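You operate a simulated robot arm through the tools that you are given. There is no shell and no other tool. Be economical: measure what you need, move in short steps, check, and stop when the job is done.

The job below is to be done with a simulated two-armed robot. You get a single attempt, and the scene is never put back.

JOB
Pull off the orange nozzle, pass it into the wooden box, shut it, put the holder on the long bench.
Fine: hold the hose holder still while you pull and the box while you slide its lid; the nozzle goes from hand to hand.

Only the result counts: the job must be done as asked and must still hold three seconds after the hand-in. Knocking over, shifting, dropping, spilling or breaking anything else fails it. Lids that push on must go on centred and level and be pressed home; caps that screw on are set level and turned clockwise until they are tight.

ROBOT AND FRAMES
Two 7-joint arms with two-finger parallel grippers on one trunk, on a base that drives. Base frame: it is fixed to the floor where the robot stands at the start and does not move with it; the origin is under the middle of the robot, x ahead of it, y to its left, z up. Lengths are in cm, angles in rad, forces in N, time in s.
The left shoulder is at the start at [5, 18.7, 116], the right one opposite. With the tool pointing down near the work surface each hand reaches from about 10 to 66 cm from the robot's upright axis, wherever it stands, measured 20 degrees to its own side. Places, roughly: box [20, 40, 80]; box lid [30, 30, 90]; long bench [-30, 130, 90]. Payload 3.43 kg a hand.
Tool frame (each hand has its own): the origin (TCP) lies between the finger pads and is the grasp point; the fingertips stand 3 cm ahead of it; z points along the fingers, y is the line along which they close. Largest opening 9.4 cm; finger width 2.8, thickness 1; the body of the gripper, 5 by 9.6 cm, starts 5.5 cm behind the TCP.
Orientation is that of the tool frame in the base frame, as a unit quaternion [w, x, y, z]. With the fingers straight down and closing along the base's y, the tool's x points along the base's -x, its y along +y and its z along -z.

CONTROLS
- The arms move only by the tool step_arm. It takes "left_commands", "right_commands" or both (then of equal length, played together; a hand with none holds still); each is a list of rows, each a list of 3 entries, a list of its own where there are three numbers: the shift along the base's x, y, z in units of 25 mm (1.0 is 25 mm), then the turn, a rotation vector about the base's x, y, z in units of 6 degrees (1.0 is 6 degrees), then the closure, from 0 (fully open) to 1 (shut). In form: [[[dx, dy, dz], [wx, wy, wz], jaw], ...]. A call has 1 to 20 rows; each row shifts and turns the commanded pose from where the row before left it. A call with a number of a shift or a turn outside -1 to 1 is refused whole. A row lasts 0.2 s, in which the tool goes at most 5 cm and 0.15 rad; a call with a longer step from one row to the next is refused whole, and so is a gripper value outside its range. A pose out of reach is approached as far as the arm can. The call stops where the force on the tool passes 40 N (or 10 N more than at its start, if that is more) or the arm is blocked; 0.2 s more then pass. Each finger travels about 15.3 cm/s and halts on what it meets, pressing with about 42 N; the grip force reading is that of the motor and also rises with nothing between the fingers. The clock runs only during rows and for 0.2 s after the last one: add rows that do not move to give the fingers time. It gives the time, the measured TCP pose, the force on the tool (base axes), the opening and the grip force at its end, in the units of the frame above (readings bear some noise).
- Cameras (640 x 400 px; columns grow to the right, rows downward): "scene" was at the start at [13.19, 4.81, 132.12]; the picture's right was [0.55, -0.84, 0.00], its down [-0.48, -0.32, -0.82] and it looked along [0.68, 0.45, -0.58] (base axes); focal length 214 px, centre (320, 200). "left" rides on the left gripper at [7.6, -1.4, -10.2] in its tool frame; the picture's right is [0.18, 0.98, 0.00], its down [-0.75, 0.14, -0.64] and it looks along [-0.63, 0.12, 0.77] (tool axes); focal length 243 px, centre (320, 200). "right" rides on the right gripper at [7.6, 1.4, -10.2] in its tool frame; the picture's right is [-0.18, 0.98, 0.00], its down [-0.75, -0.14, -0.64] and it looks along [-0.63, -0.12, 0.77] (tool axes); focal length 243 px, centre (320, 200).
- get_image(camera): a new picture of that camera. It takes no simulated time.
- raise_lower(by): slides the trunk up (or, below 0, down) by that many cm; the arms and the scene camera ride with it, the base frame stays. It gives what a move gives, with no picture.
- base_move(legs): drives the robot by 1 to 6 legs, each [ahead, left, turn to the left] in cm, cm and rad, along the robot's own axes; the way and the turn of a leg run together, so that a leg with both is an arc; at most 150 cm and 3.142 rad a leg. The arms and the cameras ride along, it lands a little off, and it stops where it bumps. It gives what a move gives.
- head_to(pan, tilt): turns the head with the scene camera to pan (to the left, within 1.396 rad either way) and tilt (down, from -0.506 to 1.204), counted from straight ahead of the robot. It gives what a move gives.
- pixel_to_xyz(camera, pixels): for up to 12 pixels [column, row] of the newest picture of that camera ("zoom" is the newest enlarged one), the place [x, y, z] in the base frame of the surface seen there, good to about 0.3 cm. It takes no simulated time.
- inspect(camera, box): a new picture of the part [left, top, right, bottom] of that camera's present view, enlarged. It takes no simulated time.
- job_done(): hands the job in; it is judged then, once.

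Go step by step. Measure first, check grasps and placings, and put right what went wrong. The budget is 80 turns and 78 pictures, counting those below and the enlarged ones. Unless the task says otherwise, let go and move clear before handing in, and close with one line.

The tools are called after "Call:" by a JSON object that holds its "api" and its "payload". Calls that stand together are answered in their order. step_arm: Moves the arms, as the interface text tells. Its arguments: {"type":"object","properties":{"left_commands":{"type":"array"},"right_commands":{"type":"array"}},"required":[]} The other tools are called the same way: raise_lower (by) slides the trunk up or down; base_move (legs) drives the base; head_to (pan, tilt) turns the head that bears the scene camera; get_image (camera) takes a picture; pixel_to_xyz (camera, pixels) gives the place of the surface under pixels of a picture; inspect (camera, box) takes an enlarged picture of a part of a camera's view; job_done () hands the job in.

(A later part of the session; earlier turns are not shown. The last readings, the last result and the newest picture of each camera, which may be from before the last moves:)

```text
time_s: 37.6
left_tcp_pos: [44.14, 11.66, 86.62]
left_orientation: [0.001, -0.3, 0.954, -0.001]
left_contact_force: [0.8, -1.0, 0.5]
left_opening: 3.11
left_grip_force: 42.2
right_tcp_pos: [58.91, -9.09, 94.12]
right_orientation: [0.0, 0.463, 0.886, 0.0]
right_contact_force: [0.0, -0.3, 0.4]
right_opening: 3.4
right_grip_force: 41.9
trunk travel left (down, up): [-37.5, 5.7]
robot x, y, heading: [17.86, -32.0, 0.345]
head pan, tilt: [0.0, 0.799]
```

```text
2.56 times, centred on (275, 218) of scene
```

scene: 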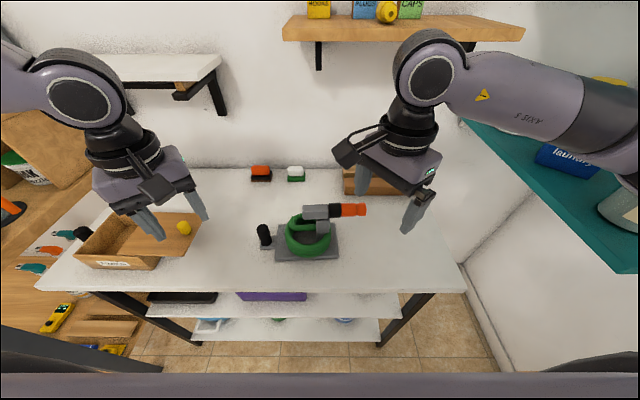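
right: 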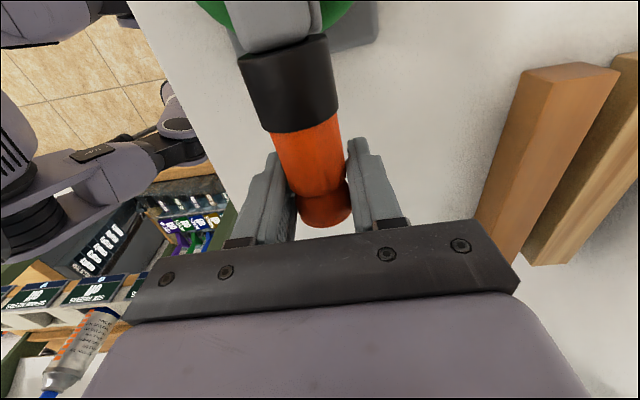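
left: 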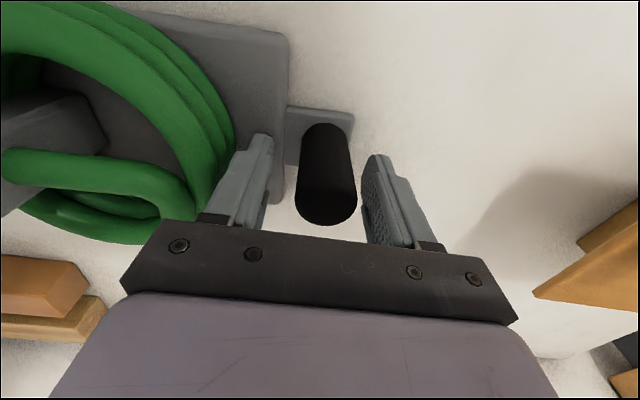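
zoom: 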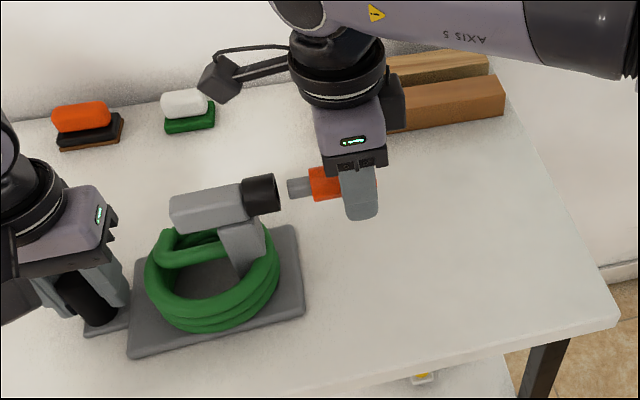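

The nozzle is off, with a short grey stub, and the holder stayed put. I release the handle and lift the left up and away, while the right draws 2 cm further and rises.

Call:
{"api": "step_arm", "payload": {"left_commands": [[[0, 0, 0], [0, 0, 0], 0.4], [[0, 0, 0], [0, 0, 0], 0.4], [[0, 0, 0], [0, 0, 0], 0.4], [[0, 0, 1], [0, 0, 0], 0.4], [[0, 0, 1], [0, 0, 0], 0.4], [[0, 0, 1], [0, 0, 0], 0.4], [[0, 0, 1], [0, 0, 0], 0.4], [[0, 0, 1], [0, 0, 0], 0.4], [[0, 0, 1], [0, 0, 0], 0.4], [[-0.5, 0.7, 1], [0, 0, 0], 0.4], [[-0.5, 0.7, 1], [0, 0, 0], 0.4], [[-0.5, 0.7, 1], [0, 0, 0], 0.4], [[-0.5, 0.7, 0.5], [0, 0, 0], 0.4], [[-0.5, 0.7, 0], [0, 0, 0], 0.4], [[-0.5, 0.7, 0], [0, 0, 0], 0.4]], "right_commands": [[[0.2, -0.3, 0], [0, 0, 0], 1], [[0.2, -0.3, 0], [0, 0, 0], 1], [[0.1, -0.1, 0], [0, 0, 0], 1], [[0, 0, 1], [0, 0, 0], 1], [[0, 0, 1], [0, 0, 0], 1], [[0, 0, 1], [0, 0, 0], 1], [[0, 0, 1], [0, 0, 0], 1], [[0, 0, 1], [0, 0, 0], 1], [[0, 0, 0.6], [0, 0, 0], 1], [[0, 0, 0], [0, 0, 0], 1], [[0, 0, 0], [0, 0, 0], 1], [[0, 0, 0], [0, 0, 0], 1], [[0, 0, 0], [0, 0, 0], 1], [[0, 0, 0], [0, 0, 0], 1], [[0, 0, 0], [0, 0, 0], 1]]}}

Call:
{"api": "get_image", "payload": {"camera": "scene"}}

```text
time_s: 40.8
left_tcp_pos: [36.33, 22.22, 110.25]
left_orientation: [0.0, -0.301, 0.954, 0.0]
left_contact_force: [-0.2, 0.7, -0.1]
left_opening: 5.66
left_grip_force: 0.1
right_tcp_pos: [60.26, -10.96, 108.25]
right_orientation: [0.0, 0.463, 0.887, -0.001]
right_contact_force: [0.1, -0.2, -0.5]
right_opening: 3.39
right_grip_force: 42.1
trunk travel left (down, up): [-37.5, 5.7]
robot x, y, heading: [17.54, -31.97, 0.35]
head pan, tilt: [0.0, 0.799]
```

```text
49 pictures are left
```

scene: 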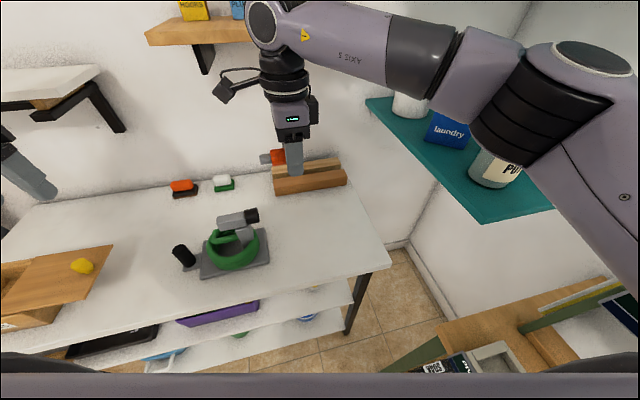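

Nozzle safely held at (270,157); shelves are near the right elbow, so I bring the right hand inward over the holder's front and rotate it +90° about n so the fingers point left and the stub points up.

Call:
{"api": "step_arm", "payload": {"right_commands": [[[-0.82, 0.86, 0], [0, 0, 0], 1], [[-0.82, 0.86, 0], [0, 0, 0], 1], [[-0.82, 0.86, 0], [0, 0, 0], 1], [[-0.82, 0.86, 0], [0, 0, 0], 1], [[-0.82, 0.86, 0], [0.82, 0.57, 0], 1], [[-0.82, 0.86, 0], [0.82, 0.57, 0], 1], [[-0.82, 0.86, 0], [0.82, 0.57, 0], 1], [[0, 0, 0], [0.82, 0.57, 0], 1], [[0, 0, 0], [0.82, 0.57, 0], 1], [[0, 0, 0], [0.82, 0.57, 0], 1], [[0, 0, 0], [0.82, 0.57, 0], 1], [[0, 0, 0], [0.82, 0.57, 0], 1], [[0, 0, 0], [0.82, 0.57, 0], 1], [[0, 0, 0], [0.82, 0.57, 0], 1]]}}

Call:
{"api": "get_image", "payload": {"camera": "scene"}}

```text
time_s: 43.8
left_tcp_pos: [36.45, 22.09, 110.28]
left_orientation: [0.001, -0.299, 0.954, -0.001]
left_contact_force: [0.3, 0.3, 0.3]
left_opening: 5.66
left_grip_force: 0.0
right_tcp_pos: [52.57, 0.49, 109.1]
right_orientation: [-0.443, 0.401, 0.767, 0.232]
right_contact_force: [-0.5, -0.1, -0.3]
right_opening: 3.39
right_grip_force: 42.2
right hand out of reach, approached as far as the arm can: row 4, 5, 6, 7
trunk travel left (down, up): [-37.5, 5.7]
robot x, y, heading: [17.61, -31.97, 0.354]
head pan, tilt: [0.0, 0.799]
```

```text
48 pictures are left
```

scene: 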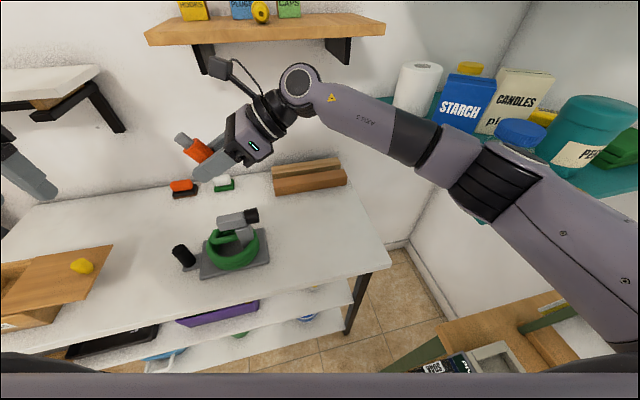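

The right is tilted ~60° with the stub up-left. I finish the turn (+24°) and move it inward toward the left hand.

Call:
{"api": "step_arm", "payload": {"right_commands": [[[-0.5, 0.5, 0], [0.82, 0.57, 0], 1], [[-0.5, 0.5, 0], [0.82, 0.57, 0], 1], [[-0.5, 0.5, 0], [0.82, 0.57, 0], 1], [[-0.5, 0.5, 0], [0.82, 0.57, 0], 1], [[-0.5, 0.5, 0], [0.82, 0.57, 0], 1], [[-0.5, 0.5, 0], [0, 0, 0], 1], [[-0.5, 0.5, 0], [0, 0, 0], 1]]}}

Call:
{"api": "get_image", "payload": {"camera": "scene"}}

```text
time_s: 45.4
left_tcp_pos: [36.49, 22.17, 110.26]
left_orientation: [0.0, -0.299, 0.954, -0.001]
left_contact_force: [-0.3, -0.2, 0.1]
left_opening: 5.64
left_grip_force: 0.0
right_tcp_pos: [45.69, 9.07, 107.78]
right_orientation: [-0.618, 0.339, 0.627, 0.332]
right_contact_force: [1.0, -1.2, -1.1]
right_opening: 3.43
right_grip_force: 42.1
trunk travel left (down, up): [-37.5, 5.7]
robot x, y, heading: [17.47, -31.59, 0.347]
head pan, tilt: [0.0, 0.799]
```

```text
47 pictures are left
```

scene: 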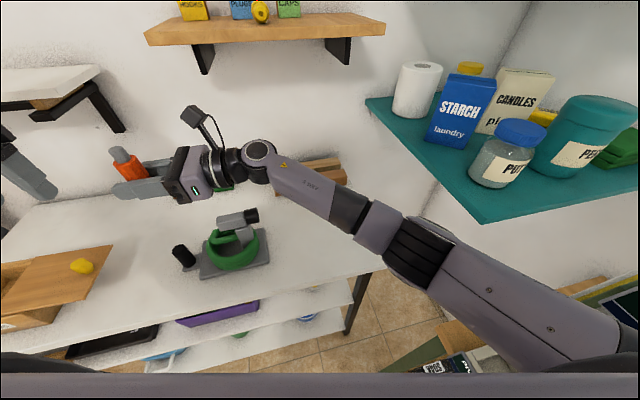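

The nozzle now stands stub-up at (128,165) in the right grip at (45.7,9.1,107.8). I raise the left and move it above the stub.

Call:
{"api": "step_arm", "payload": {"left_commands": [[[0, 0, 1], [0, 0, 0], 0.3], [[0, 0, 1], [0, 0, 0], 0.3], [[0, 0, 1], [0, 0, 0], 0.3], [[0, 0, 0.6], [0, 0, 0], 0.3], [[0.62, -0.88, 0], [0, 0, 0], 0.3], [[0.62, -0.88, 0], [0, 0, 0], 0.3], [[0.62, -0.88, 0], [0, 0, 0], 0.3], [[0.62, -0.88, 0], [0, 0, 0], 0.3], [[0.62, -0.88, 0], [0, 0, 0], 0.3], [[0.62, -0.88, 0], [0, 0, 0], 0.3]]}}

Call:
{"api": "get_image", "payload": {"camera": "left"}}

Call:
{"api": "get_image", "payload": {"camera": "scene"}}

```text
time_s: 47.6
left_tcp_pos: [45.96, 8.84, 119.23]
left_orientation: [0.001, -0.3, 0.954, -0.001]
left_contact_force: [0.5, 0.1, -0.4]
left_opening: 6.58
left_grip_force: 0.0
right_tcp_pos: [45.61, 9.06, 108.22]
right_orientation: [-0.618, 0.339, 0.627, 0.333]
right_contact_force: [0.3, -0.3, -0.2]
right_opening: 3.39
right_grip_force: 42.2
trunk travel left (down, up): [-37.5, 5.7]
robot x, y, heading: [17.64, -31.6, 0.35]
head pan, tilt: [0.0, 0.799]
```

```text
46 pictures are left
```

left: 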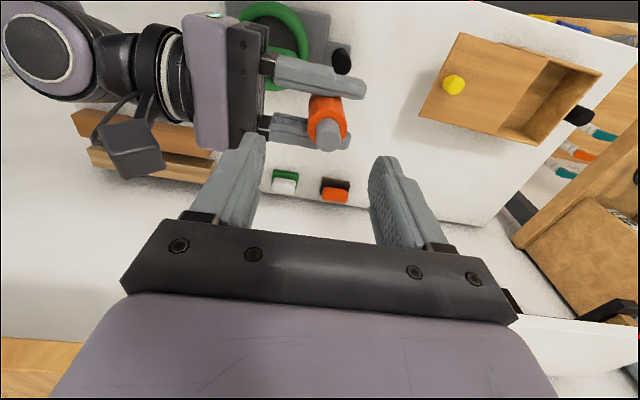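

```text
45 pictures are left
```

scene: 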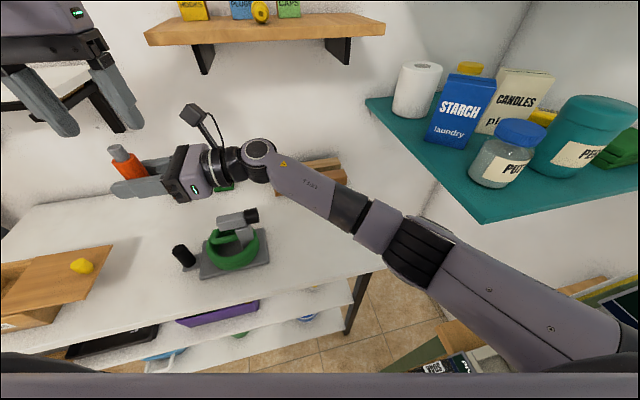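

Beautiful: the stub top is at (328,133) in the left picture, nearly under the TCP. I measure it.

Call:
{"api": "pixel_to_xyz", "payload": {"camera": "left", "pixels": [[328, 133], [328, 145], [326, 127], [325, 105], [338, 135], [318, 135], [330, 88], [300, 125]]}}

```text
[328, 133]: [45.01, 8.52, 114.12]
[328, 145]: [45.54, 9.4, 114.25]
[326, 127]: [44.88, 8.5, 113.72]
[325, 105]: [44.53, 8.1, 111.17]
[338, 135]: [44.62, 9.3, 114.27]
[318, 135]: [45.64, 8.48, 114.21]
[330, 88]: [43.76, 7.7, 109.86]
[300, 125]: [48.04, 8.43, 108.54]
```

Stub top is at (45.1,8.9,114.2), about 3 cm long above the orange shoulder (111.2). I lower the left to z≈114.5 centred on it and close.

Call:
{"api": "step_arm", "payload": {"left_commands": [[[-0.34, 0.02, 0], [0, 0, 0], 0.3], [[0, 0, -0.6], [0, 0, 0], 0.3], [[0, 0, -0.6], [0, 0, 0], 0.3], [[0, 0, -0.7], [0, 0, 0], 0.3], [[0, 0, 0], [0, 0, 0], 0.3]]}}

Call:
{"api": "get_image", "payload": {"camera": "left"}}

```text
time_s: 48.8
left_tcp_pos: [44.97, 9.12, 114.75]
left_orientation: [0.001, -0.299, 0.954, -0.001]
left_contact_force: [0.2, 0.7, 0.7]
left_opening: 6.59
left_grip_force: 0.1
right_tcp_pos: [45.47, 9.09, 108.09]
right_orientation: [-0.618, 0.338, 0.627, 0.332]
right_contact_force: [-1.1, -0.3, -0.3]
right_opening: 3.4
right_grip_force: 41.6
trunk travel left (down, up): [-37.5, 5.7]
robot x, y, heading: [17.75, -31.65, 0.35]
head pan, tilt: [0.0, 0.799]
```

```text
44 pictures are left
```

left: 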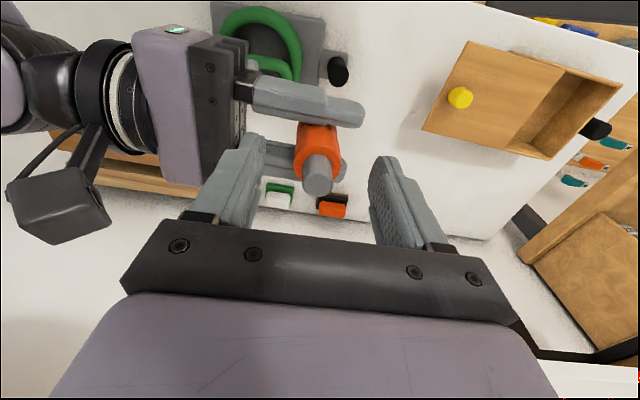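

The stub top sits at (318,178), right between the pads. Closing the left.

Call:
{"api": "step_arm", "payload": {"left_commands": [[[0, 0, 0], [0, 0, 0], 1], [[0, 0, 0], [0, 0, 0], 1], [[0, 0, 0], [0, 0, 0], 1], [[0, 0, 0], [0, 0, 0], 1], [[0, 0, 0], [0, 0, 0], 1]], "right_commands": [[[0, 0, 0], [0, 0, 0], 1], [[0, 0, 0], [0, 0, 0], 1], [[0, 0, 0], [0, 0, 0], 1], [[0, 0, 0], [0, 0, 0], 1], [[0, 0, 0], [0, 0, 0], 1]]}}

Call:
{"api": "get_image", "payload": {"camera": "left"}}

```text
time_s: 50.0
left_tcp_pos: [45.09, 9.0, 114.75]
left_orientation: [0.001, -0.3, 0.954, -0.002]
left_contact_force: [4.9, -9.6, -3.5]
left_opening: 2.88
left_grip_force: 41.7
right_tcp_pos: [45.48, 9.07, 108.16]
right_orientation: [-0.618, 0.339, 0.627, 0.333]
right_contact_force: [-5.1, 9.9, 4.3]
right_opening: 3.39
right_grip_force: 42.0
trunk travel left (down, up): [-37.5, 5.7]
robot x, y, heading: [17.35, -31.77, 0.351]
head pan, tilt: [0.0, 0.799]
```

```text
43 pictures are left
```

left: 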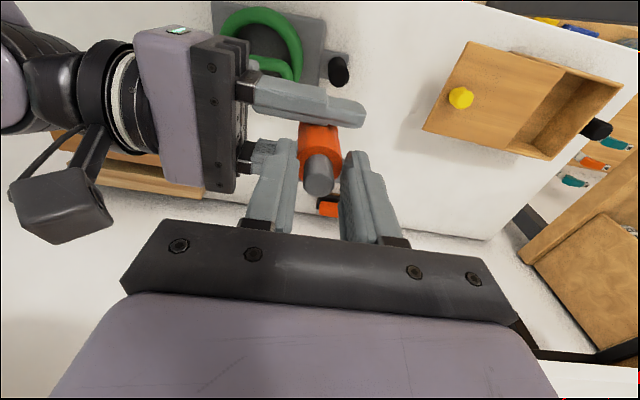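

The opening of 2.88 shows only the fingertips caught the orange rim. I reopen, go 2.2 cm lower for a proper grip on the orange body, correct slightly along d, and close again.

Call:
{"api": "step_arm", "payload": {"left_commands": [[[0, 0, 0], [0, 0, 0], 0.4], [[0, 0, 0], [0, 0, 0], 0.4], [[0.05, -0.07, -0.45], [0, 0, 0], 0.4], [[0, 0, -0.45], [0, 0, 0], 0.4], [[0, 0, 0], [0, 0, 0], 0.4], [[0, 0, 0], [0, 0, 0], 1], [[0, 0, 0], [0, 0, 0], 1], [[0, 0, 0], [0, 0, 0], 1], [[0, 0, 0], [0, 0, 0], 1]]}}

Call:
{"api": "get_image", "payload": {"camera": "left"}}

```text
time_s: 52.0
left_tcp_pos: [45.1, 8.97, 112.53]
left_orientation: [0.001, -0.3, 0.954, 0.0]
left_contact_force: [-0.7, 8.2, 4.3]
left_opening: 2.91
left_grip_force: 41.8
right_tcp_pos: [45.48, 9.05, 108.16]
right_orientation: [-0.618, 0.339, 0.627, 0.332]
right_contact_force: [0.4, -9.4, -4.2]
right_opening: 3.4
right_grip_force: 41.9
trunk travel left (down, up): [-37.5, 5.7]
robot x, y, heading: [17.45, -31.77, 0.349]
head pan, tilt: [0.0, 0.799]
```

```text
42 pictures are left
```

left: 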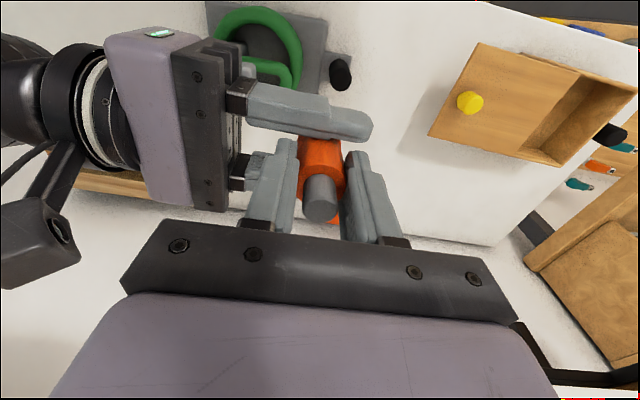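

The left pads now hold the orange body (2.91 cm, 42 N). I open the right and withdraw it along +d.

Call:
{"api": "step_arm", "payload": {"right_commands": [[[0, 0, 0], [0, 0, 0], 0.3], [[0, 0, 0], [0, 0, 0], 0.3], [[0.3, -0.42, 0], [0, 0, 0], 0.3], [[0.4, -0.6, 0], [0, 0, 0], 0.3], [[0.5, -0.75, 0], [0, 0, 0], 0.3], [[0.5, -0.75, 0], [0, 0, 0], 0.3], [[0.5, -0.75, 0], [0, 0, 0], 0.3], [[0, -0.8, 0], [0, 0, 0], 0.3], [[-0.4, -0.8, 0], [0, 0, 0], 0.3], [[-0.6, -0.8, 0], [0, 0, 0], 0.3]], "left_commands": [[[0, 0, 0], [0, 0, 0], 1], [[0, 0, 0], [0, 0, 0], 1], [[0, 0, 0], [0, 0, 0], 1], [[0, 0, 0], [0, 0, 0], 1], [[0, 0, 0], [0, 0, 0], 1], [[0, 0, 0], [0, 0, 0], 1], [[0, 0, 0], [0, 0, 0], 1], [[0, 0, 0], [0, 0, 0], 1], [[0, 0, 0], [0, 0, 0], 1], [[0, 0, 0], [0, 0, 0], 1]]}}

Call:
{"api": "head_to", "payload": {"pan": 0.5, "tilt": 0.7}}

Call:
{"api": "get_image", "payload": {"camera": "scene"}}

```text
time_s: 54.2
left_tcp_pos: [45.31, 8.7, 112.56]
left_orientation: [0.001, -0.299, 0.954, 0.001]
left_contact_force: [1.0, -1.6, 0.1]
left_opening: 2.91
left_grip_force: 42.0
right_tcp_pos: [47.15, -5.05, 109.23]
right_orientation: [-0.625, 0.328, 0.627, 0.33]
right_contact_force: [-1.3, -1.0, 0.5]
right_opening: 6.55
right_grip_force: 0.0
trunk travel left (down, up): [-37.5, 5.7]
robot x, y, heading: [17.68, -31.63, 0.35]
head pan, tilt: [0.0, 0.799]
```

```text
time_s: 55.2
left_tcp_pos: [45.24, 9.03, 112.51]
left_orientation: [0.0, -0.3, 0.954, -0.001]
left_contact_force: [-0.4, 0.0, -0.5]
left_opening: 2.92
left_grip_force: 42.3
right_tcp_pos: [46.92, -4.87, 109.13]
right_orientation: [-0.626, 0.328, 0.627, 0.328]
right_contact_force: [0.2, 0.1, -0.2]
right_opening: 6.59
right_grip_force: 0.1
trunk travel left (down, up): [-37.5, 5.7]
robot x, y, heading: [17.85, -31.53, 0.355]
head pan, tilt: [0.499, 0.7]
```

```text
41 pictures are left
```

scene: 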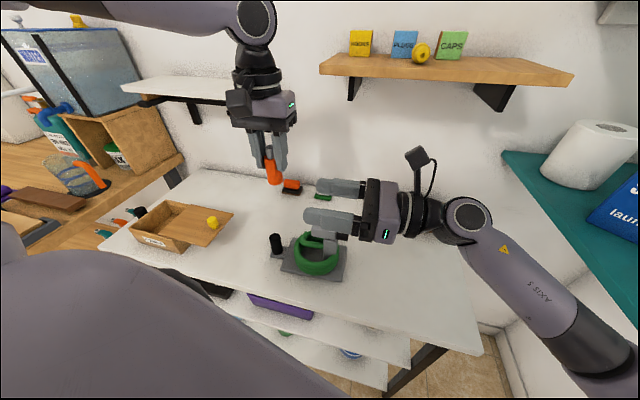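

The left has the nozzle alone; now I measure the box, its black handle at (138,211), the opening and the knob from this view.

Call:
{"api": "inspect", "payload": {"camera": "scene", "box": [80, 175, 260, 287]}}

Call:
{"api": "pixel_to_xyz", "payload": {"camera": "scene", "pixels": [[138, 210], [141, 216], [170, 201], [130, 232], [177, 252], [233, 212], [205, 246], [213, 222], [165, 222], [187, 205], [162, 238], [190, 250]]}}

```text
3.56 times, centred on (170, 231) of scene
```

zoom: 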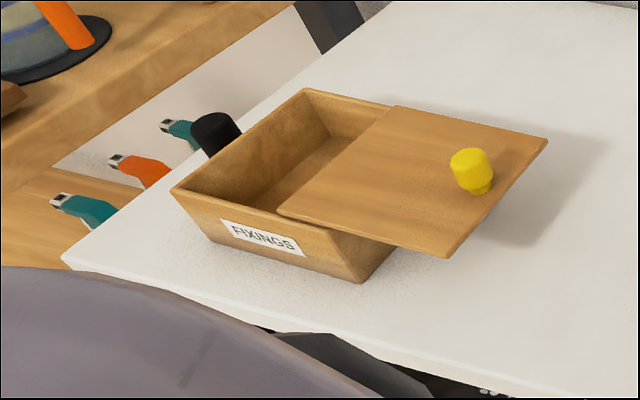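

```text
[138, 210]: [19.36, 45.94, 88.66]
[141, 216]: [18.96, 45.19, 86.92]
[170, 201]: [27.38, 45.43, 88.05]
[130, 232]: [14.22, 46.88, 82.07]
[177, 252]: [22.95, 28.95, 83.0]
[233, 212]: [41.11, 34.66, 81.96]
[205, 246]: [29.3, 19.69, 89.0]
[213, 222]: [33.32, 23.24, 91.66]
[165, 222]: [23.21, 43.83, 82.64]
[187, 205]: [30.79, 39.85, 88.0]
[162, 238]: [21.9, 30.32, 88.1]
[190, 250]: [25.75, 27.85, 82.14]
```

I plan the base at about (-0.8,-0.6), heading 0.35, which puts opening, box handle and knob in reach. First I turn the right hand back to pointing down, drawing it away from the left, then drive left along the bench.

Call:
{"api": "step_arm", "payload": {"right_commands": [[[0.2, -0.4, 0], [0, 0, 0], 0], [[0.2, -0.4, 0], [-0.82, -0.57, 0], 0], [[0.2, -0.4, 0], [-0.82, -0.57, 0], 0], [[0.1, -0.4, 0], [-0.82, -0.57, 0], 0], [[0, -0.4, 0], [-0.82, -0.57, 0], 0], [[0, -0.2, 0], [-0.82, -0.57, 0], 0], [[0, 0, 0], [-0.82, -0.57, 0], 0], [[0, 0, 0], [-0.82, -0.57, 0], 0], [[0, 0, 0], [-0.82, -0.57, 0], 0], [[0, 0, 0], [-0.82, -0.57, 0], 0], [[0, 0, 0], [-0.82, -0.57, 0], 0], [[0, 0, 0], [-0.82, -0.57, 0], 0], [[0, 0, 0], [-0.82, -0.57, 0], 0], [[0, 0, 0], [-0.82, -0.57, 0], 0], [[0, 0, 0], [-0.82, -0.57, 0], 0], [[0, 0, 0], [-0.82, -0.57, 0], 0]]}}

Call:
{"api": "get_image", "payload": {"camera": "scene"}}

```text
time_s: 58.6
left_tcp_pos: [45.13, 9.0, 112.52]
left_orientation: [0.001, -0.3, 0.954, -0.001]
left_contact_force: [-0.3, 0.0, -0.1]
left_opening: 2.88
left_grip_force: 41.6
right_tcp_pos: [48.6, -10.33, 109.23]
right_orientation: [0.001, 0.464, 0.886, 0.0]
right_contact_force: [-0.4, -0.2, 1.5]
right_opening: 9.41
right_grip_force: 0.1
trunk travel left (down, up): [-37.5, 5.7]
robot x, y, heading: [17.74, -31.75, 0.353]
head pan, tilt: [0.499, 0.7]
```

```text
39 pictures are left
```

scene: 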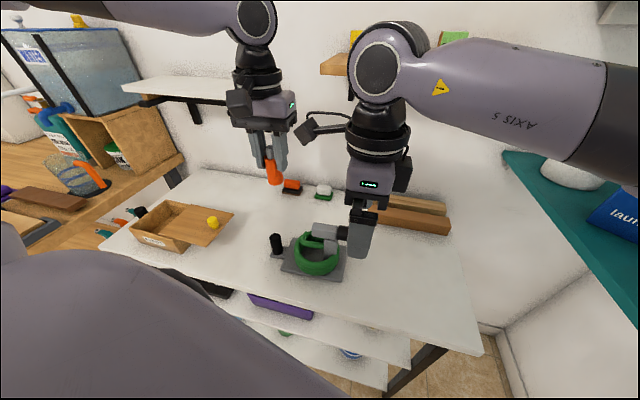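

Right hand is back down and clear. Drive to the box.

Call:
{"api": "base_move", "payload": {"legs": [[-6.7, 35.5, 0]]}}

Call:
{"api": "head_to", "payload": {"pan": 0.35, "tilt": 0.8}}

Call:
{"api": "get_image", "payload": {"camera": "scene"}}

Call:
{"api": "get_image", "payload": {"camera": "left"}}

```text
time_s: 60.9
left_tcp_pos: [27.16, 39.71, 112.49]
left_orientation: [0.001, -0.298, 0.955, -0.001]
left_contact_force: [0.2, 0.6, 0.1]
left_opening: 2.89
left_grip_force: 41.6
right_tcp_pos: [30.47, 20.28, 109.17]
right_orientation: [0.0, 0.465, 0.885, -0.001]
right_contact_force: [0.0, -0.1, 0.6]
right_opening: 9.4
right_grip_force: 0.0
trunk travel left (down, up): [-37.5, 5.7]
robot x, y, heading: [-0.56, -0.8, 0.347]
head pan, tilt: [0.499, 0.7]
```

```text
time_s: 61.6
left_tcp_pos: [27.17, 39.58, 112.46]
left_orientation: [0.001, -0.299, 0.954, -0.001]
left_contact_force: [-0.1, 0.5, 0.3]
left_opening: 2.9
left_grip_force: 42.2
right_tcp_pos: [30.48, 20.2, 109.13]
right_orientation: [0.0, 0.464, 0.886, 0.0]
right_contact_force: [-0.4, 0.2, -0.3]
right_opening: 9.43
right_grip_force: 0.1
trunk travel left (down, up): [-37.5, 5.7]
robot x, y, heading: [-0.77, -0.75, 0.347]
head pan, tilt: [0.351, 0.799]
```

```text
38 pictures are left
```

scene: 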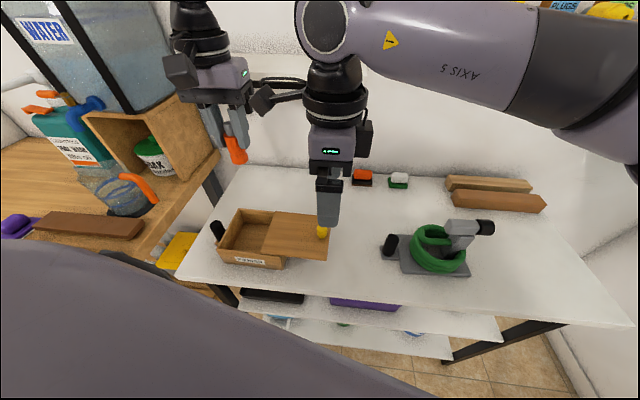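

```text
37 pictures are left
```

left: 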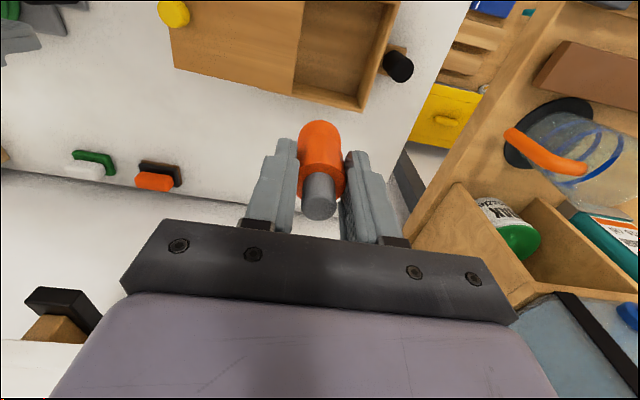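

Box opening is right beneath. The nozzle is 8 cm long, so I'll lay it diagonally: yaw the left −45°, tilt 45° with the tip pointing away and slightly toward the lid, above (23.5,38.3); the right moves a bit aside.

Call:
{"api": "step_arm", "payload": {"left_commands": [[[0, 0, -0.4], [0, 0, -0.94], 1], [[-0.2, -0.07, -0.4], [0, 0, -0.94], 1], [[-0.2, -0.07, -0.4], [0, 0, -0.94], 1], [[-0.2, -0.07, -0.4], [0, 0, -0.94], 1], [[-0.2, -0.07, -0.4], [0, 0, -0.94], 1], [[-0.2, -0.07, -0.4], [0, 0, -0.94], 1], [[-0.2, -0.07, -0.4], [0, 0, -0.94], 1], [[-0.3, -0.1, -0.4], [0, 0, -0.94], 1], [[0, 0, 0], [-0.166, -0.925, 0], 1], [[0, 0, 0], [-0.166, -0.925, 0], 1], [[0, 0, 0], [-0.166, -0.925, 0], 1], [[0, 0, 0], [-0.166, -0.925, 0], 1], [[0, 0, 0], [-0.166, -0.925, 0], 1], [[0, 0, 0], [-0.166, -0.925, 0], 1], [[0, 0, 0], [-0.166, -0.925, 0], 1], [[0, 0, 0], [-0.166, -0.925, 0], 1]], "right_commands": [[[0, -1, 0], [0, 0, 0], 0], [[0, -1, 0], [0, 0, 0], 0], [[0, -1, 0], [0, 0, 0], 0], [[0, 0, 0], [0, 0, 0], 0], [[0, 0, 0], [0, 0, 0], 0], [[0, 0, 0], [0, 0, 0], 0], [[0, 0, 0], [0, 0, 0], 0], [[0, 0, 0], [0, 0, 0], 0], [[0, 0, 0], [0, 0, 0], 0], [[0, 0, 0], [0, 0, 0], 0], [[0, 0, 0], [0, 0, 0], 0], [[0, 0, 0], [0, 0, 0], 0], [[0, 0, 0], [0, 0, 0], 0], [[0, 0, 0], [0, 0, 0], 0], [[0, 0, 0], [0, 0, 0], 0], [[0, 0, 0], [0, 0, 0], 0]]}}

Call:
{"api": "get_image", "payload": {"camera": "scene"}}

Call:
{"api": "get_image", "payload": {"camera": "left"}}

```text
time_s: 65.0
left_tcp_pos: [23.32, 38.37, 104.46]
left_orientation: [0.383, 0.085, 0.919, -0.033]
left_contact_force: [-0.5, -0.3, -0.6]
left_opening: 2.9
left_grip_force: 42.0
right_tcp_pos: [30.31, 12.49, 109.14]
right_orientation: [-0.001, 0.466, 0.885, 0.0]
right_contact_force: [0.0, 0.8, 0.2]
right_opening: 9.4
right_grip_force: 0.0
trunk travel left (down, up): [-37.5, 5.7]
robot x, y, heading: [-0.52, -0.89, 0.343]
head pan, tilt: [0.351, 0.799]
```

```text
36 pictures are left
```

scene: 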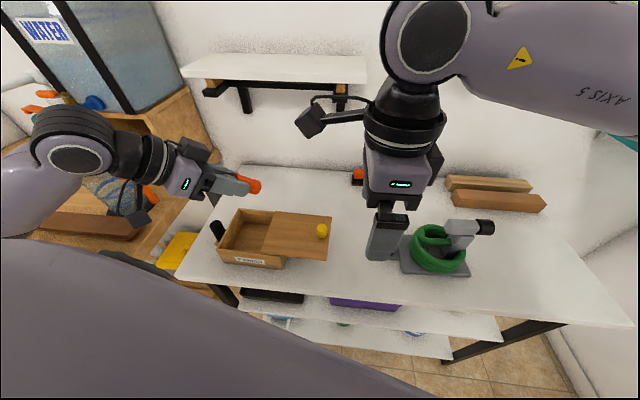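

```text
35 pictures are left
```

left: 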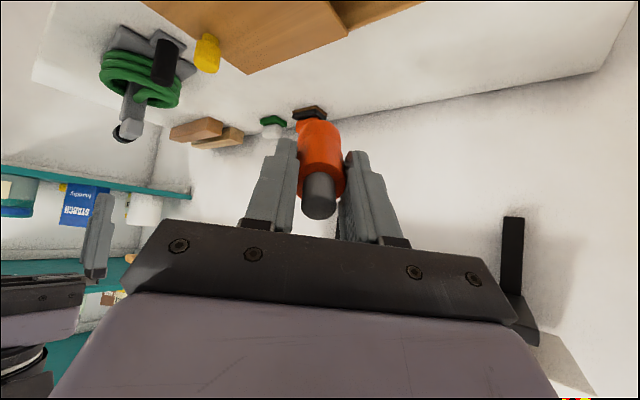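

The pose is right (45° tilt, nozzle at (250,185)). Before lowering I check what lies under the left wrist: the left bench's items and the box's opening corners.

Call:
{"api": "pixel_to_xyz", "payload": {"camera": "scene", "pixels": [[150, 205], [140, 225], [180, 250], [120, 222], [60, 225], [200, 215], [215, 225], [275, 213], [262, 252], [240, 210], [221, 243], [250, 235]]}}

Call:
{"api": "inspect", "payload": {"camera": "scene", "box": [60, 120, 340, 295]}}

```text
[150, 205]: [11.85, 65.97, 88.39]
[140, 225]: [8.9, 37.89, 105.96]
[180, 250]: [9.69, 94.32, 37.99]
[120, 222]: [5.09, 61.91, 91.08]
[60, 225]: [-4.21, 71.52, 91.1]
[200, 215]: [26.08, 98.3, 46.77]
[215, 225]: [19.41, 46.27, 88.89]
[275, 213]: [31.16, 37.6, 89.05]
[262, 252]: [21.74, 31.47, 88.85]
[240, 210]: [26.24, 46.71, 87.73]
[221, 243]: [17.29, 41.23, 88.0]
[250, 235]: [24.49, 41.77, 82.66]
```

```text
2.29 times, centred on (200, 208) of scene
```

zoom: 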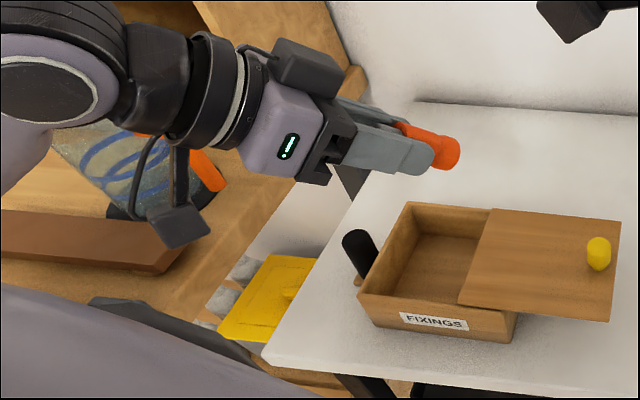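

No obstacle below the wrist (left bench begins at y≈60). I lower to z≈93 and check.

Call:
{"api": "step_arm", "payload": {"left_commands": [[[0, 0, -0.8], [0, 0, 0], 1], [[0, 0, -0.8], [0, 0, 0], 1], [[0, 0, -0.8], [0, 0, 0], 1], [[0, 0, -0.8], [0, 0, 0], 1], [[0, 0, -0.8], [0, 0, 0], 1], [[0, 0, -0.6], [0, 0, 0], 1]]}}

Call:
{"api": "inspect", "payload": {"camera": "scene", "box": [160, 160, 340, 272]}}

```text
time_s: 66.4
left_tcp_pos: [23.41, 38.37, 93.35]
left_orientation: [0.384, 0.085, 0.919, -0.034]
left_contact_force: [-1.9, 1.7, 3.7]
left_opening: 2.91
left_grip_force: 42.0
right_tcp_pos: [30.21, 12.43, 109.26]
right_orientation: [-0.001, 0.466, 0.885, 0.0]
right_contact_force: [0.0, 0.9, -0.5]
right_opening: 9.39
right_grip_force: 0.1
trunk travel left (down, up): [-37.5, 5.7]
robot x, y, heading: [-0.57, -0.99, 0.346]
head pan, tilt: [0.351, 0.799]
```

```text
3.56 times, centred on (250, 216) of scene
```

zoom: 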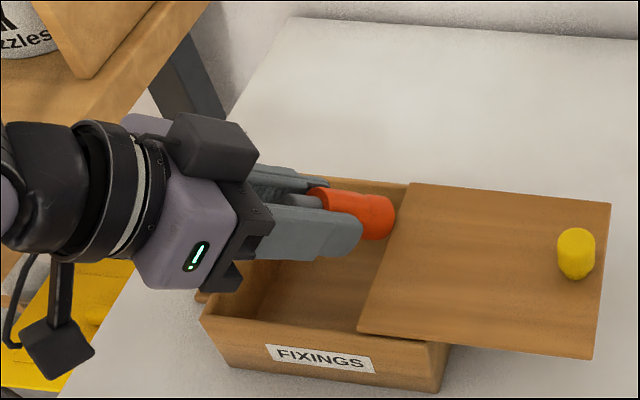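

There's a slight upward force (3.7 N): the nozzle tip is brushing the lid's edge near zoom (395,215). I raise 1 cm, shift 1.2 cm toward the handle side, and lower again in small steps.

Call:
{"api": "step_arm", "payload": {"left_commands": [[[0, 0, 0.5], [0, 0, 0], 1], [[-0.42, 0.28, 0], [0, 0, 0], 1], [[0, 0, 0], [0, 0, 0], 1]]}}

Call:
{"api": "step_arm", "payload": {"left_commands": [[[0, 0, -0.4], [0, 0, 0], 1], [[0, 0, -0.4], [0, 0, 0], 1], [[0, 0, 0], [0, 0, 0], 1]]}}

Call:
{"api": "inspect", "payload": {"camera": "scene", "box": [160, 160, 340, 272]}}

```text
time_s: 67.2
left_tcp_pos: [22.32, 39.03, 94.42]
left_orientation: [0.383, 0.085, 0.919, -0.035]
left_contact_force: [1.1, -0.5, -0.7]
left_opening: 2.91
left_grip_force: 42.4
right_tcp_pos: [30.33, 12.52, 109.14]
right_orientation: [0.0, 0.465, 0.885, 0.0]
right_contact_force: [0.3, 0.0, 0.2]
right_opening: 9.4
right_grip_force: 0.0
trunk travel left (down, up): [-37.5, 5.7]
robot x, y, heading: [-0.61, -1.0, 0.347]
head pan, tilt: [0.351, 0.799]
```

```text
time_s: 68.0
left_tcp_pos: [22.4, 39.05, 92.35]
left_orientation: [0.383, 0.085, 0.919, -0.034]
left_contact_force: [-0.4, -0.5, -1.3]
left_opening: 2.92
left_grip_force: 42.2
right_tcp_pos: [30.34, 12.56, 109.1]
right_orientation: [0.0, 0.465, 0.885, 0.0]
right_contact_force: [-0.6, -0.2, -0.5]
right_opening: 9.41
right_grip_force: 0.1
trunk travel left (down, up): [-37.5, 5.7]
robot x, y, heading: [-0.47, -0.82, 0.349]
head pan, tilt: [0.351, 0.799]
```

```text
3.56 times, centred on (250, 216) of scene
```

zoom: 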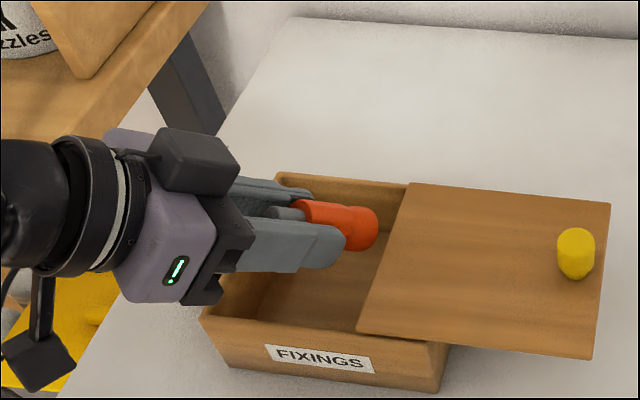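

Clear now, with the lid unmoved. I continue down to z≈89.5.

Call:
{"api": "step_arm", "payload": {"left_commands": [[[0, 0, -0.3], [0, 0, 0], 1], [[0, 0, -0.3], [0, 0, 0], 1], [[0, 0, -0.3], [0, 0, 0], 1], [[0, 0, -0.2], [0, 0, 0], 1], [[0, 0, 0], [0, 0, 0], 1]]}}

Call:
{"api": "inspect", "payload": {"camera": "scene", "box": [160, 160, 340, 272]}}

```text
time_s: 69.2
left_tcp_pos: [22.32, 38.95, 89.51]
left_orientation: [0.383, 0.085, 0.919, -0.034]
left_contact_force: [0.0, 0.8, -1.2]
left_opening: 2.93
left_grip_force: 41.6
right_tcp_pos: [30.21, 12.47, 109.04]
right_orientation: [0.001, 0.466, 0.885, 0.0]
right_contact_force: [0.7, 0.3, 0.4]
right_opening: 9.41
right_grip_force: 0.1
trunk travel left (down, up): [-37.5, 5.7]
robot x, y, heading: [-0.71, -0.78, 0.349]
head pan, tilt: [0.351, 0.799]
```

```text
3.56 times, centred on (250, 216) of scene
```

zoom: 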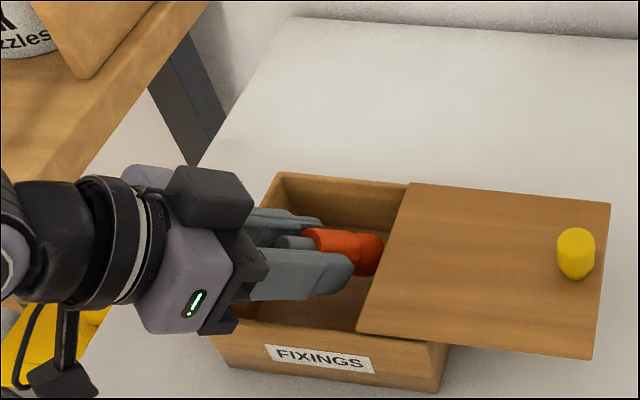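

The nozzle is inside the box, just above the floor. I lower 0.5 cm more, open, and draw back up along the tool axis.

Call:
{"api": "step_arm", "payload": {"left_commands": [[[0, 0, -0.2], [0, 0, 0], 1], [[0, 0, 0], [0, 0, 0], 0.4], [[0, 0, 0], [0, 0, 0], 0.4], [[0, 0, 0], [0, 0, 0], 0.4], [[-0.3, 0.05, 0.3], [0, 0, 0], 0.4], [[-0.4, 0.07, 0.4], [0, 0, 0], 0.4], [[-0.4, 0.07, 0.4], [0, 0, 0], 0.4], [[-0.4, 0.07, 0.5], [0, 0, 0], 0.4], [[0, 0, 1], [0, 0, 0], 0.4], [[0, 0, 1], [0, 0, 0], 0.4], [[0, 0, 1], [0, 0, 0], 0.4], [[0, 0, 1], [0, 0, 0], 0.4]]}}

Call:
{"api": "inspect", "payload": {"camera": "scene", "box": [160, 160, 340, 272]}}

```text
time_s: 71.8
left_tcp_pos: [19.22, 41.18, 102.61]
left_orientation: [0.382, 0.086, 0.919, -0.036]
left_contact_force: [0.3, 0.0, -0.2]
left_opening: 5.65
left_grip_force: 0.0
left hand out of reach, approached as far as the arm can: row 9, 10, 11
right_tcp_pos: [30.29, 12.45, 109.09]
right_orientation: [0.0, 0.465, 0.885, 0.001]
right_contact_force: [0.2, -0.3, 0.2]
right_opening: 9.39
right_grip_force: 0.1
trunk travel left (down, up): [-37.5, 5.7]
robot x, y, heading: [-0.82, -1.24, 0.349]
head pan, tilt: [0.351, 0.799]
```

```text
3.56 times, centred on (250, 216) of scene
```

zoom: 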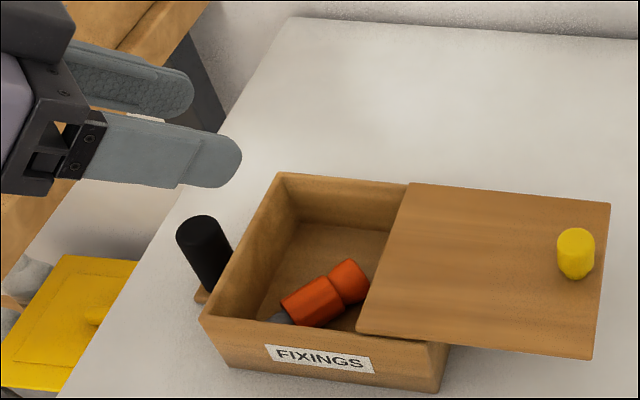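

The nozzle lies flat in the box, well below the rim, and the lid is unmoved. Now I straighten the left hand, yaw it to close along n, and bring it above the box's black handle at (19.4,46.1).

Call:
{"api": "step_arm", "payload": {"left_commands": [[[0, 0, 0], [0.166, 0.925, 0], 0.4], [[0, 0, 0], [0.166, 0.925, 0], 0.4], [[0, 0, 0], [0.166, 0.925, 0], 0.4], [[0, 0, 0], [0.166, 0.925, 0], 0.4], [[0, 0, 0], [0.166, 0.925, 0], 0.4], [[0, 0, 0], [0.166, 0.925, 0], 0.4], [[0, 0, 0], [0.166, 0.925, 0], 0.4], [[0, 0, 0], [0.166, 0.925, 0], 0.4], [[0, 0.24, 0], [0, 0, -0.94], 0.3], [[0, 0.24, 0], [0, 0, -0.94], 0.3], [[0, 0.24, 0], [0, 0, -0.94], 0.3], [[0, 0.24, 0], [0, 0, -0.94], 0.3], [[0, 0.24, 0], [0, 0, -0.94], 0.3], [[0, 0.24, 0], [0, 0, -0.94], 0.3], [[0, 0.24, 0], [0, 0, -0.94], 0.3], [[0, 0.24, 0], [0, 0, -0.94], 0.3]]}}

Call:
{"api": "get_image", "payload": {"camera": "left"}}

```text
time_s: 75.2
left_tcp_pos: [19.29, 45.98, 102.61]
left_orientation: [0.0, 0.466, 0.885, -0.002]
left_contact_force: [0.1, 0.5, 0.3]
left_opening: 6.57
left_grip_force: 0.1
right_tcp_pos: [30.35, 12.48, 109.16]
right_orientation: [0.0, 0.464, 0.886, 0.0]
right_contact_force: [0.2, 0.8, 0.1]
right_opening: 9.39
right_grip_force: 0.0
trunk travel left (down, up): [-37.5, 5.7]
robot x, y, heading: [-0.65, -0.98, 0.35]
head pan, tilt: [0.351, 0.799]
```

```text
29 pictures are left
```

left: 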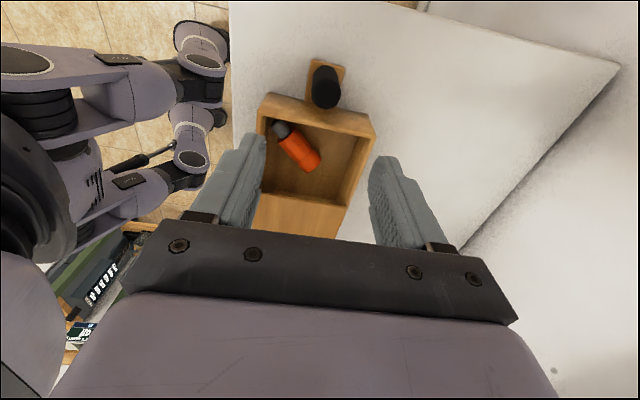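

Orientation reached; handle top at (326,97), about where expected. I measure it and the box rims.

Call:
{"api": "pixel_to_xyz", "payload": {"camera": "left", "pixels": [[326, 100], [326, 107], [334, 98], [318, 98], [322, 72], [343, 65], [310, 68], [265, 95], [375, 120], [260, 135]]}}

Call:
{"api": "get_image", "payload": {"camera": "right"}}

```text
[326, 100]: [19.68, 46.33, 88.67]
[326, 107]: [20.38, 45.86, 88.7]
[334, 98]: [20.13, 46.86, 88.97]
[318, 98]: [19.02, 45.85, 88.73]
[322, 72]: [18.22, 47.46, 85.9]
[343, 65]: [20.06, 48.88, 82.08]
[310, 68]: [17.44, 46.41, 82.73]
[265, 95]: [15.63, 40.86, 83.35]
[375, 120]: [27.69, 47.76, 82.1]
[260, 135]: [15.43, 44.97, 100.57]
```

```text
28 pictures are left
```

right: 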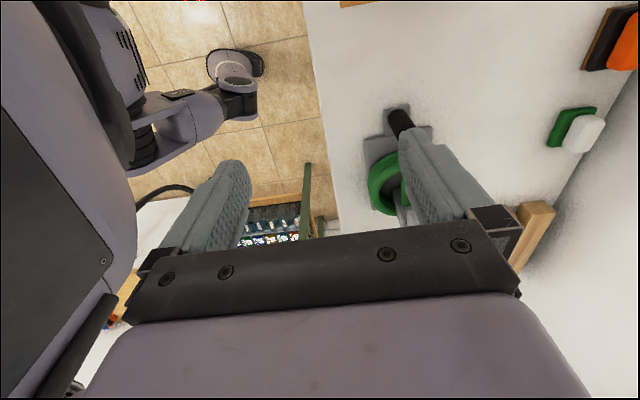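

Handle centre (19.6,46.35). I lower the left onto it and close, and meanwhile bring the right above the knob at (33.4,23.4).

Call:
{"api": "step_arm", "payload": {"left_commands": [[[0.12, 0.14, -0.9], [0, 0, 0], 0.3], [[0, 0, -1], [0, 0, 0], 0.3], [[0, 0, -1], [0, 0, 0], 0.3], [[0, 0, -1], [0, 0, 0], 0.3], [[0, 0, -1], [0, 0, 0], 0.3], [[0, 0, -1], [0, 0, 0], 0.3], [[0, 0, -0.6], [0, 0, 0], 0.3], [[0, 0, 0], [0, 0, 0], 0.3]], "right_commands": [[[0.244, 0.872, 0], [0, 0, 0], 0], [[0.244, 0.872, 0], [0, 0, 0], 0], [[0.244, 0.872, 0], [0, 0, 0], 0], [[0.244, 0.872, 0], [0, 0, 0], 0], [[0.244, 0.872, 0], [0, 0, 0], 0], [[0, 0, -1], [0, 0, 0], 0.3], [[0, 0, -1], [0, 0, 0], 0.3], [[0, 0, -1], [0, 0, 0], 0.3]]}}

Call:
{"api": "get_image", "payload": {"camera": "left"}}

Call:
{"api": "get_image", "payload": {"camera": "right"}}

```text
time_s: 77.0
left_tcp_pos: [19.63, 46.25, 86.33]
left_orientation: [0.001, 0.466, 0.885, 0.0]
left_contact_force: [0.1, 0.0, 0.7]
left_opening: 6.59
left_grip_force: 0.1
right_tcp_pos: [33.51, 23.6, 101.8]
right_orientation: [0.0, 0.464, 0.886, 0.0]
right_contact_force: [0.6, 0.0, -0.2]
right_opening: 6.61
right_grip_force: 0.1
trunk travel left (down, up): [-37.5, 5.7]
robot x, y, heading: [-0.49, -1.09, 0.348]
head pan, tilt: [0.351, 0.799]
```

```text
27 pictures are left
```

left: 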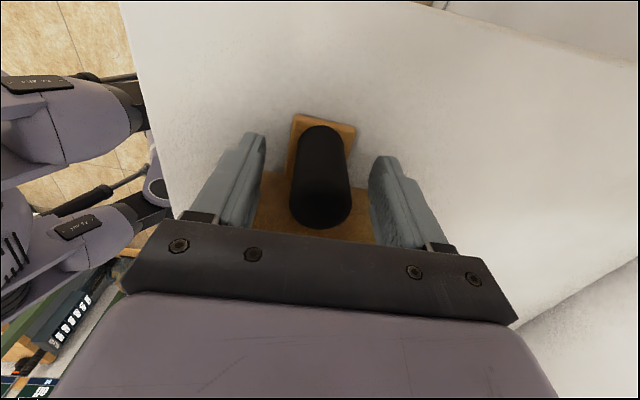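

```text
26 pictures are left
```

right: 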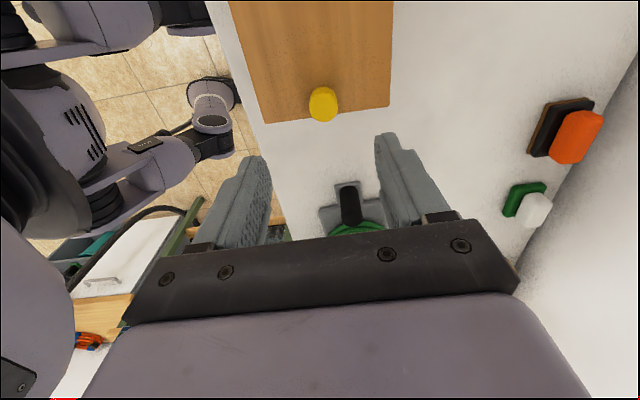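

The left handle is centred; the knob sits at (323,103). I close the left and measure the knob.

Call:
{"api": "step_arm", "payload": {"left_commands": [[[0, 0, 0], [0, 0, 0], 1], [[0, 0, 0], [0, 0, 0], 1], [[0, 0, 0], [0, 0, 0], 1], [[0, 0, 0], [0, 0, 0], 1], [[0, 0, 0], [0, 0, 0], 1]]}}

Call:
{"api": "pixel_to_xyz", "payload": {"camera": "right", "pixels": [[323, 105], [323, 115], [323, 95], [312, 105], [334, 105], [323, 88], [270, 118], [385, 103]]}}

```text
time_s: 78.2
left_tcp_pos: [19.59, 46.39, 86.39]
left_orientation: [0.0, 0.466, 0.885, -0.002]
left_contact_force: [-0.3, 0.2, -0.9]
left_opening: 3.04
left_grip_force: 42.2
right_tcp_pos: [33.53, 23.55, 101.73]
right_orientation: [0.0, 0.466, 0.885, -0.001]
right_contact_force: [0.0, -0.5, -0.1]
right_opening: 6.58
right_grip_force: 0.1
trunk travel left (down, up): [-37.5, 5.7]
robot x, y, heading: [-0.46, -1.39, 0.348]
head pan, tilt: [0.351, 0.799]
```

```text
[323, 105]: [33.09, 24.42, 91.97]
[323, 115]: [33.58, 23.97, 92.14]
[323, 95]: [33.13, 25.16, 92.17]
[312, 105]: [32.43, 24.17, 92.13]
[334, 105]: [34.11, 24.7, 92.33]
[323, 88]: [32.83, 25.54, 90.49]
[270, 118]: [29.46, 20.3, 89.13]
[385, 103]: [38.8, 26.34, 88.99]
```

Knob centre is (33.2,24.4), top 92.2. I lower the right onto it (tips just above the lid) and close.

Call:
{"api": "step_arm", "payload": {"right_commands": [[[-0.13, 0.34, -0.9], [0, 0, 0], 0.4], [[0, 0, -0.9], [0, 0, 0], 0.4], [[0, 0, -0.9], [0, 0, 0], 0.4], [[0, 0, -0.9], [0, 0, 0], 0.4], [[0, 0, 0], [0, 0, 0], 0.4], [[0, 0, 0], [0, 0, 0], 1], [[0, 0, 0], [0, 0, 0], 1], [[0, 0, 0], [0, 0, 0], 1], [[0, 0, 0], [0, 0, 0], 1]], "left_commands": [[[0, 0, 0], [0, 0, 0], 1], [[0, 0, 0], [0, 0, 0], 1], [[0, 0, 0], [0, 0, 0], 1], [[0, 0, 0], [0, 0, 0], 1], [[0, 0, 0], [0, 0, 0], 1], [[0, 0, 0], [0, 0, 0], 1], [[0, 0, 0], [0, 0, 0], 1], [[0, 0, 0], [0, 0, 0], 1], [[0, 0, 0], [0, 0, 0], 1]]}}

Call:
{"api": "get_image", "payload": {"camera": "right"}}

```text
time_s: 80.2
left_tcp_pos: [19.63, 46.4, 86.41]
left_orientation: [0.0, 0.467, 0.884, -0.001]
left_contact_force: [-0.2, 0.4, 0.0]
left_opening: 3.03
left_grip_force: 42.3
right_tcp_pos: [33.08, 24.54, 92.41]
right_orientation: [0.0, 0.465, 0.885, 0.0]
right_contact_force: [1.1, -0.6, -0.6]
right_opening: 2.28
right_grip_force: 41.8
trunk travel left (down, up): [-37.5, 5.7]
robot x, y, heading: [-0.6, -0.76, 0.346]
head pan, tilt: [0.351, 0.799]
```

```text
25 pictures are left
```

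right: 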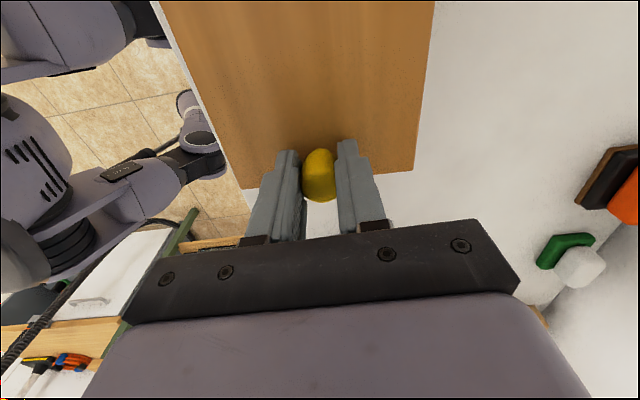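

The knob is gripped (2.28 cm). I slide the lid toward the handle while the left holds the box.

Call:
{"api": "step_arm", "payload": {"right_commands": [[[-0.11, 0.167, 0], [0, 0, 0], 1], [[-0.22, 0.334, 0], [0, 0, 0], 1], [[-0.22, 0.334, 0], [0, 0, 0], 1], [[-0.22, 0.334, 0], [0, 0, 0], 1], [[-0.22, 0.334, 0], [0, 0, 0], 1], [[-0.22, 0.334, 0], [0, 0, 0], 1], [[-0.22, 0.334, 0], [0, 0, 0], 1], [[-0.22, 0.334, 0], [0, 0, 0], 1], [[0, 0, 0], [0, 0, 0], 1]], "left_commands": [[[0, 0, 0], [0, 0, 0], 1], [[0, 0, 0], [0, 0, 0], 1], [[0, 0, 0], [0, 0, 0], 1], [[0, 0, 0], [0, 0, 0], 1], [[0, 0, 0], [0, 0, 0], 1], [[0, 0, 0], [0, 0, 0], 1], [[0, 0, 0], [0, 0, 0], 1], [[0, 0, 0], [0, 0, 0], 1], [[0, 0, 0], [0, 0, 0], 1]]}}

Call:
{"api": "inspect", "payload": {"camera": "scene", "box": [160, 160, 340, 272]}}

```text
time_s: 82.2
left_tcp_pos: [19.61, 46.37, 86.39]
left_orientation: [0.0, 0.467, 0.884, -0.001]
left_contact_force: [4.0, -3.4, -0.1]
left_opening: 2.98
left_grip_force: 42.0
right_tcp_pos: [33.35, 26.77, 92.62]
right_orientation: [0.001, 0.485, 0.875, 0.0]
right_contact_force: [-2.7, 3.2, 0.0]
right_opening: 2.29
right_grip_force: 42.0
right hand out of reach, approached as far as the arm can: row 5, 6, 7, 8
trunk travel left (down, up): [-37.5, 5.7]
robot x, y, heading: [-0.8, -1.08, 0.347]
head pan, tilt: [0.351, 0.799]
```

```text
3.56 times, centred on (250, 216) of scene
```

zoom: 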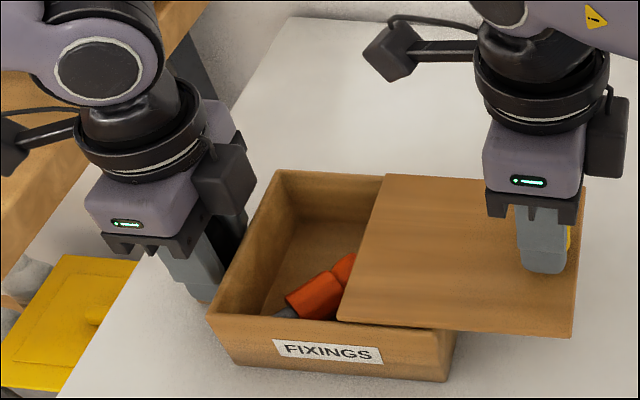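

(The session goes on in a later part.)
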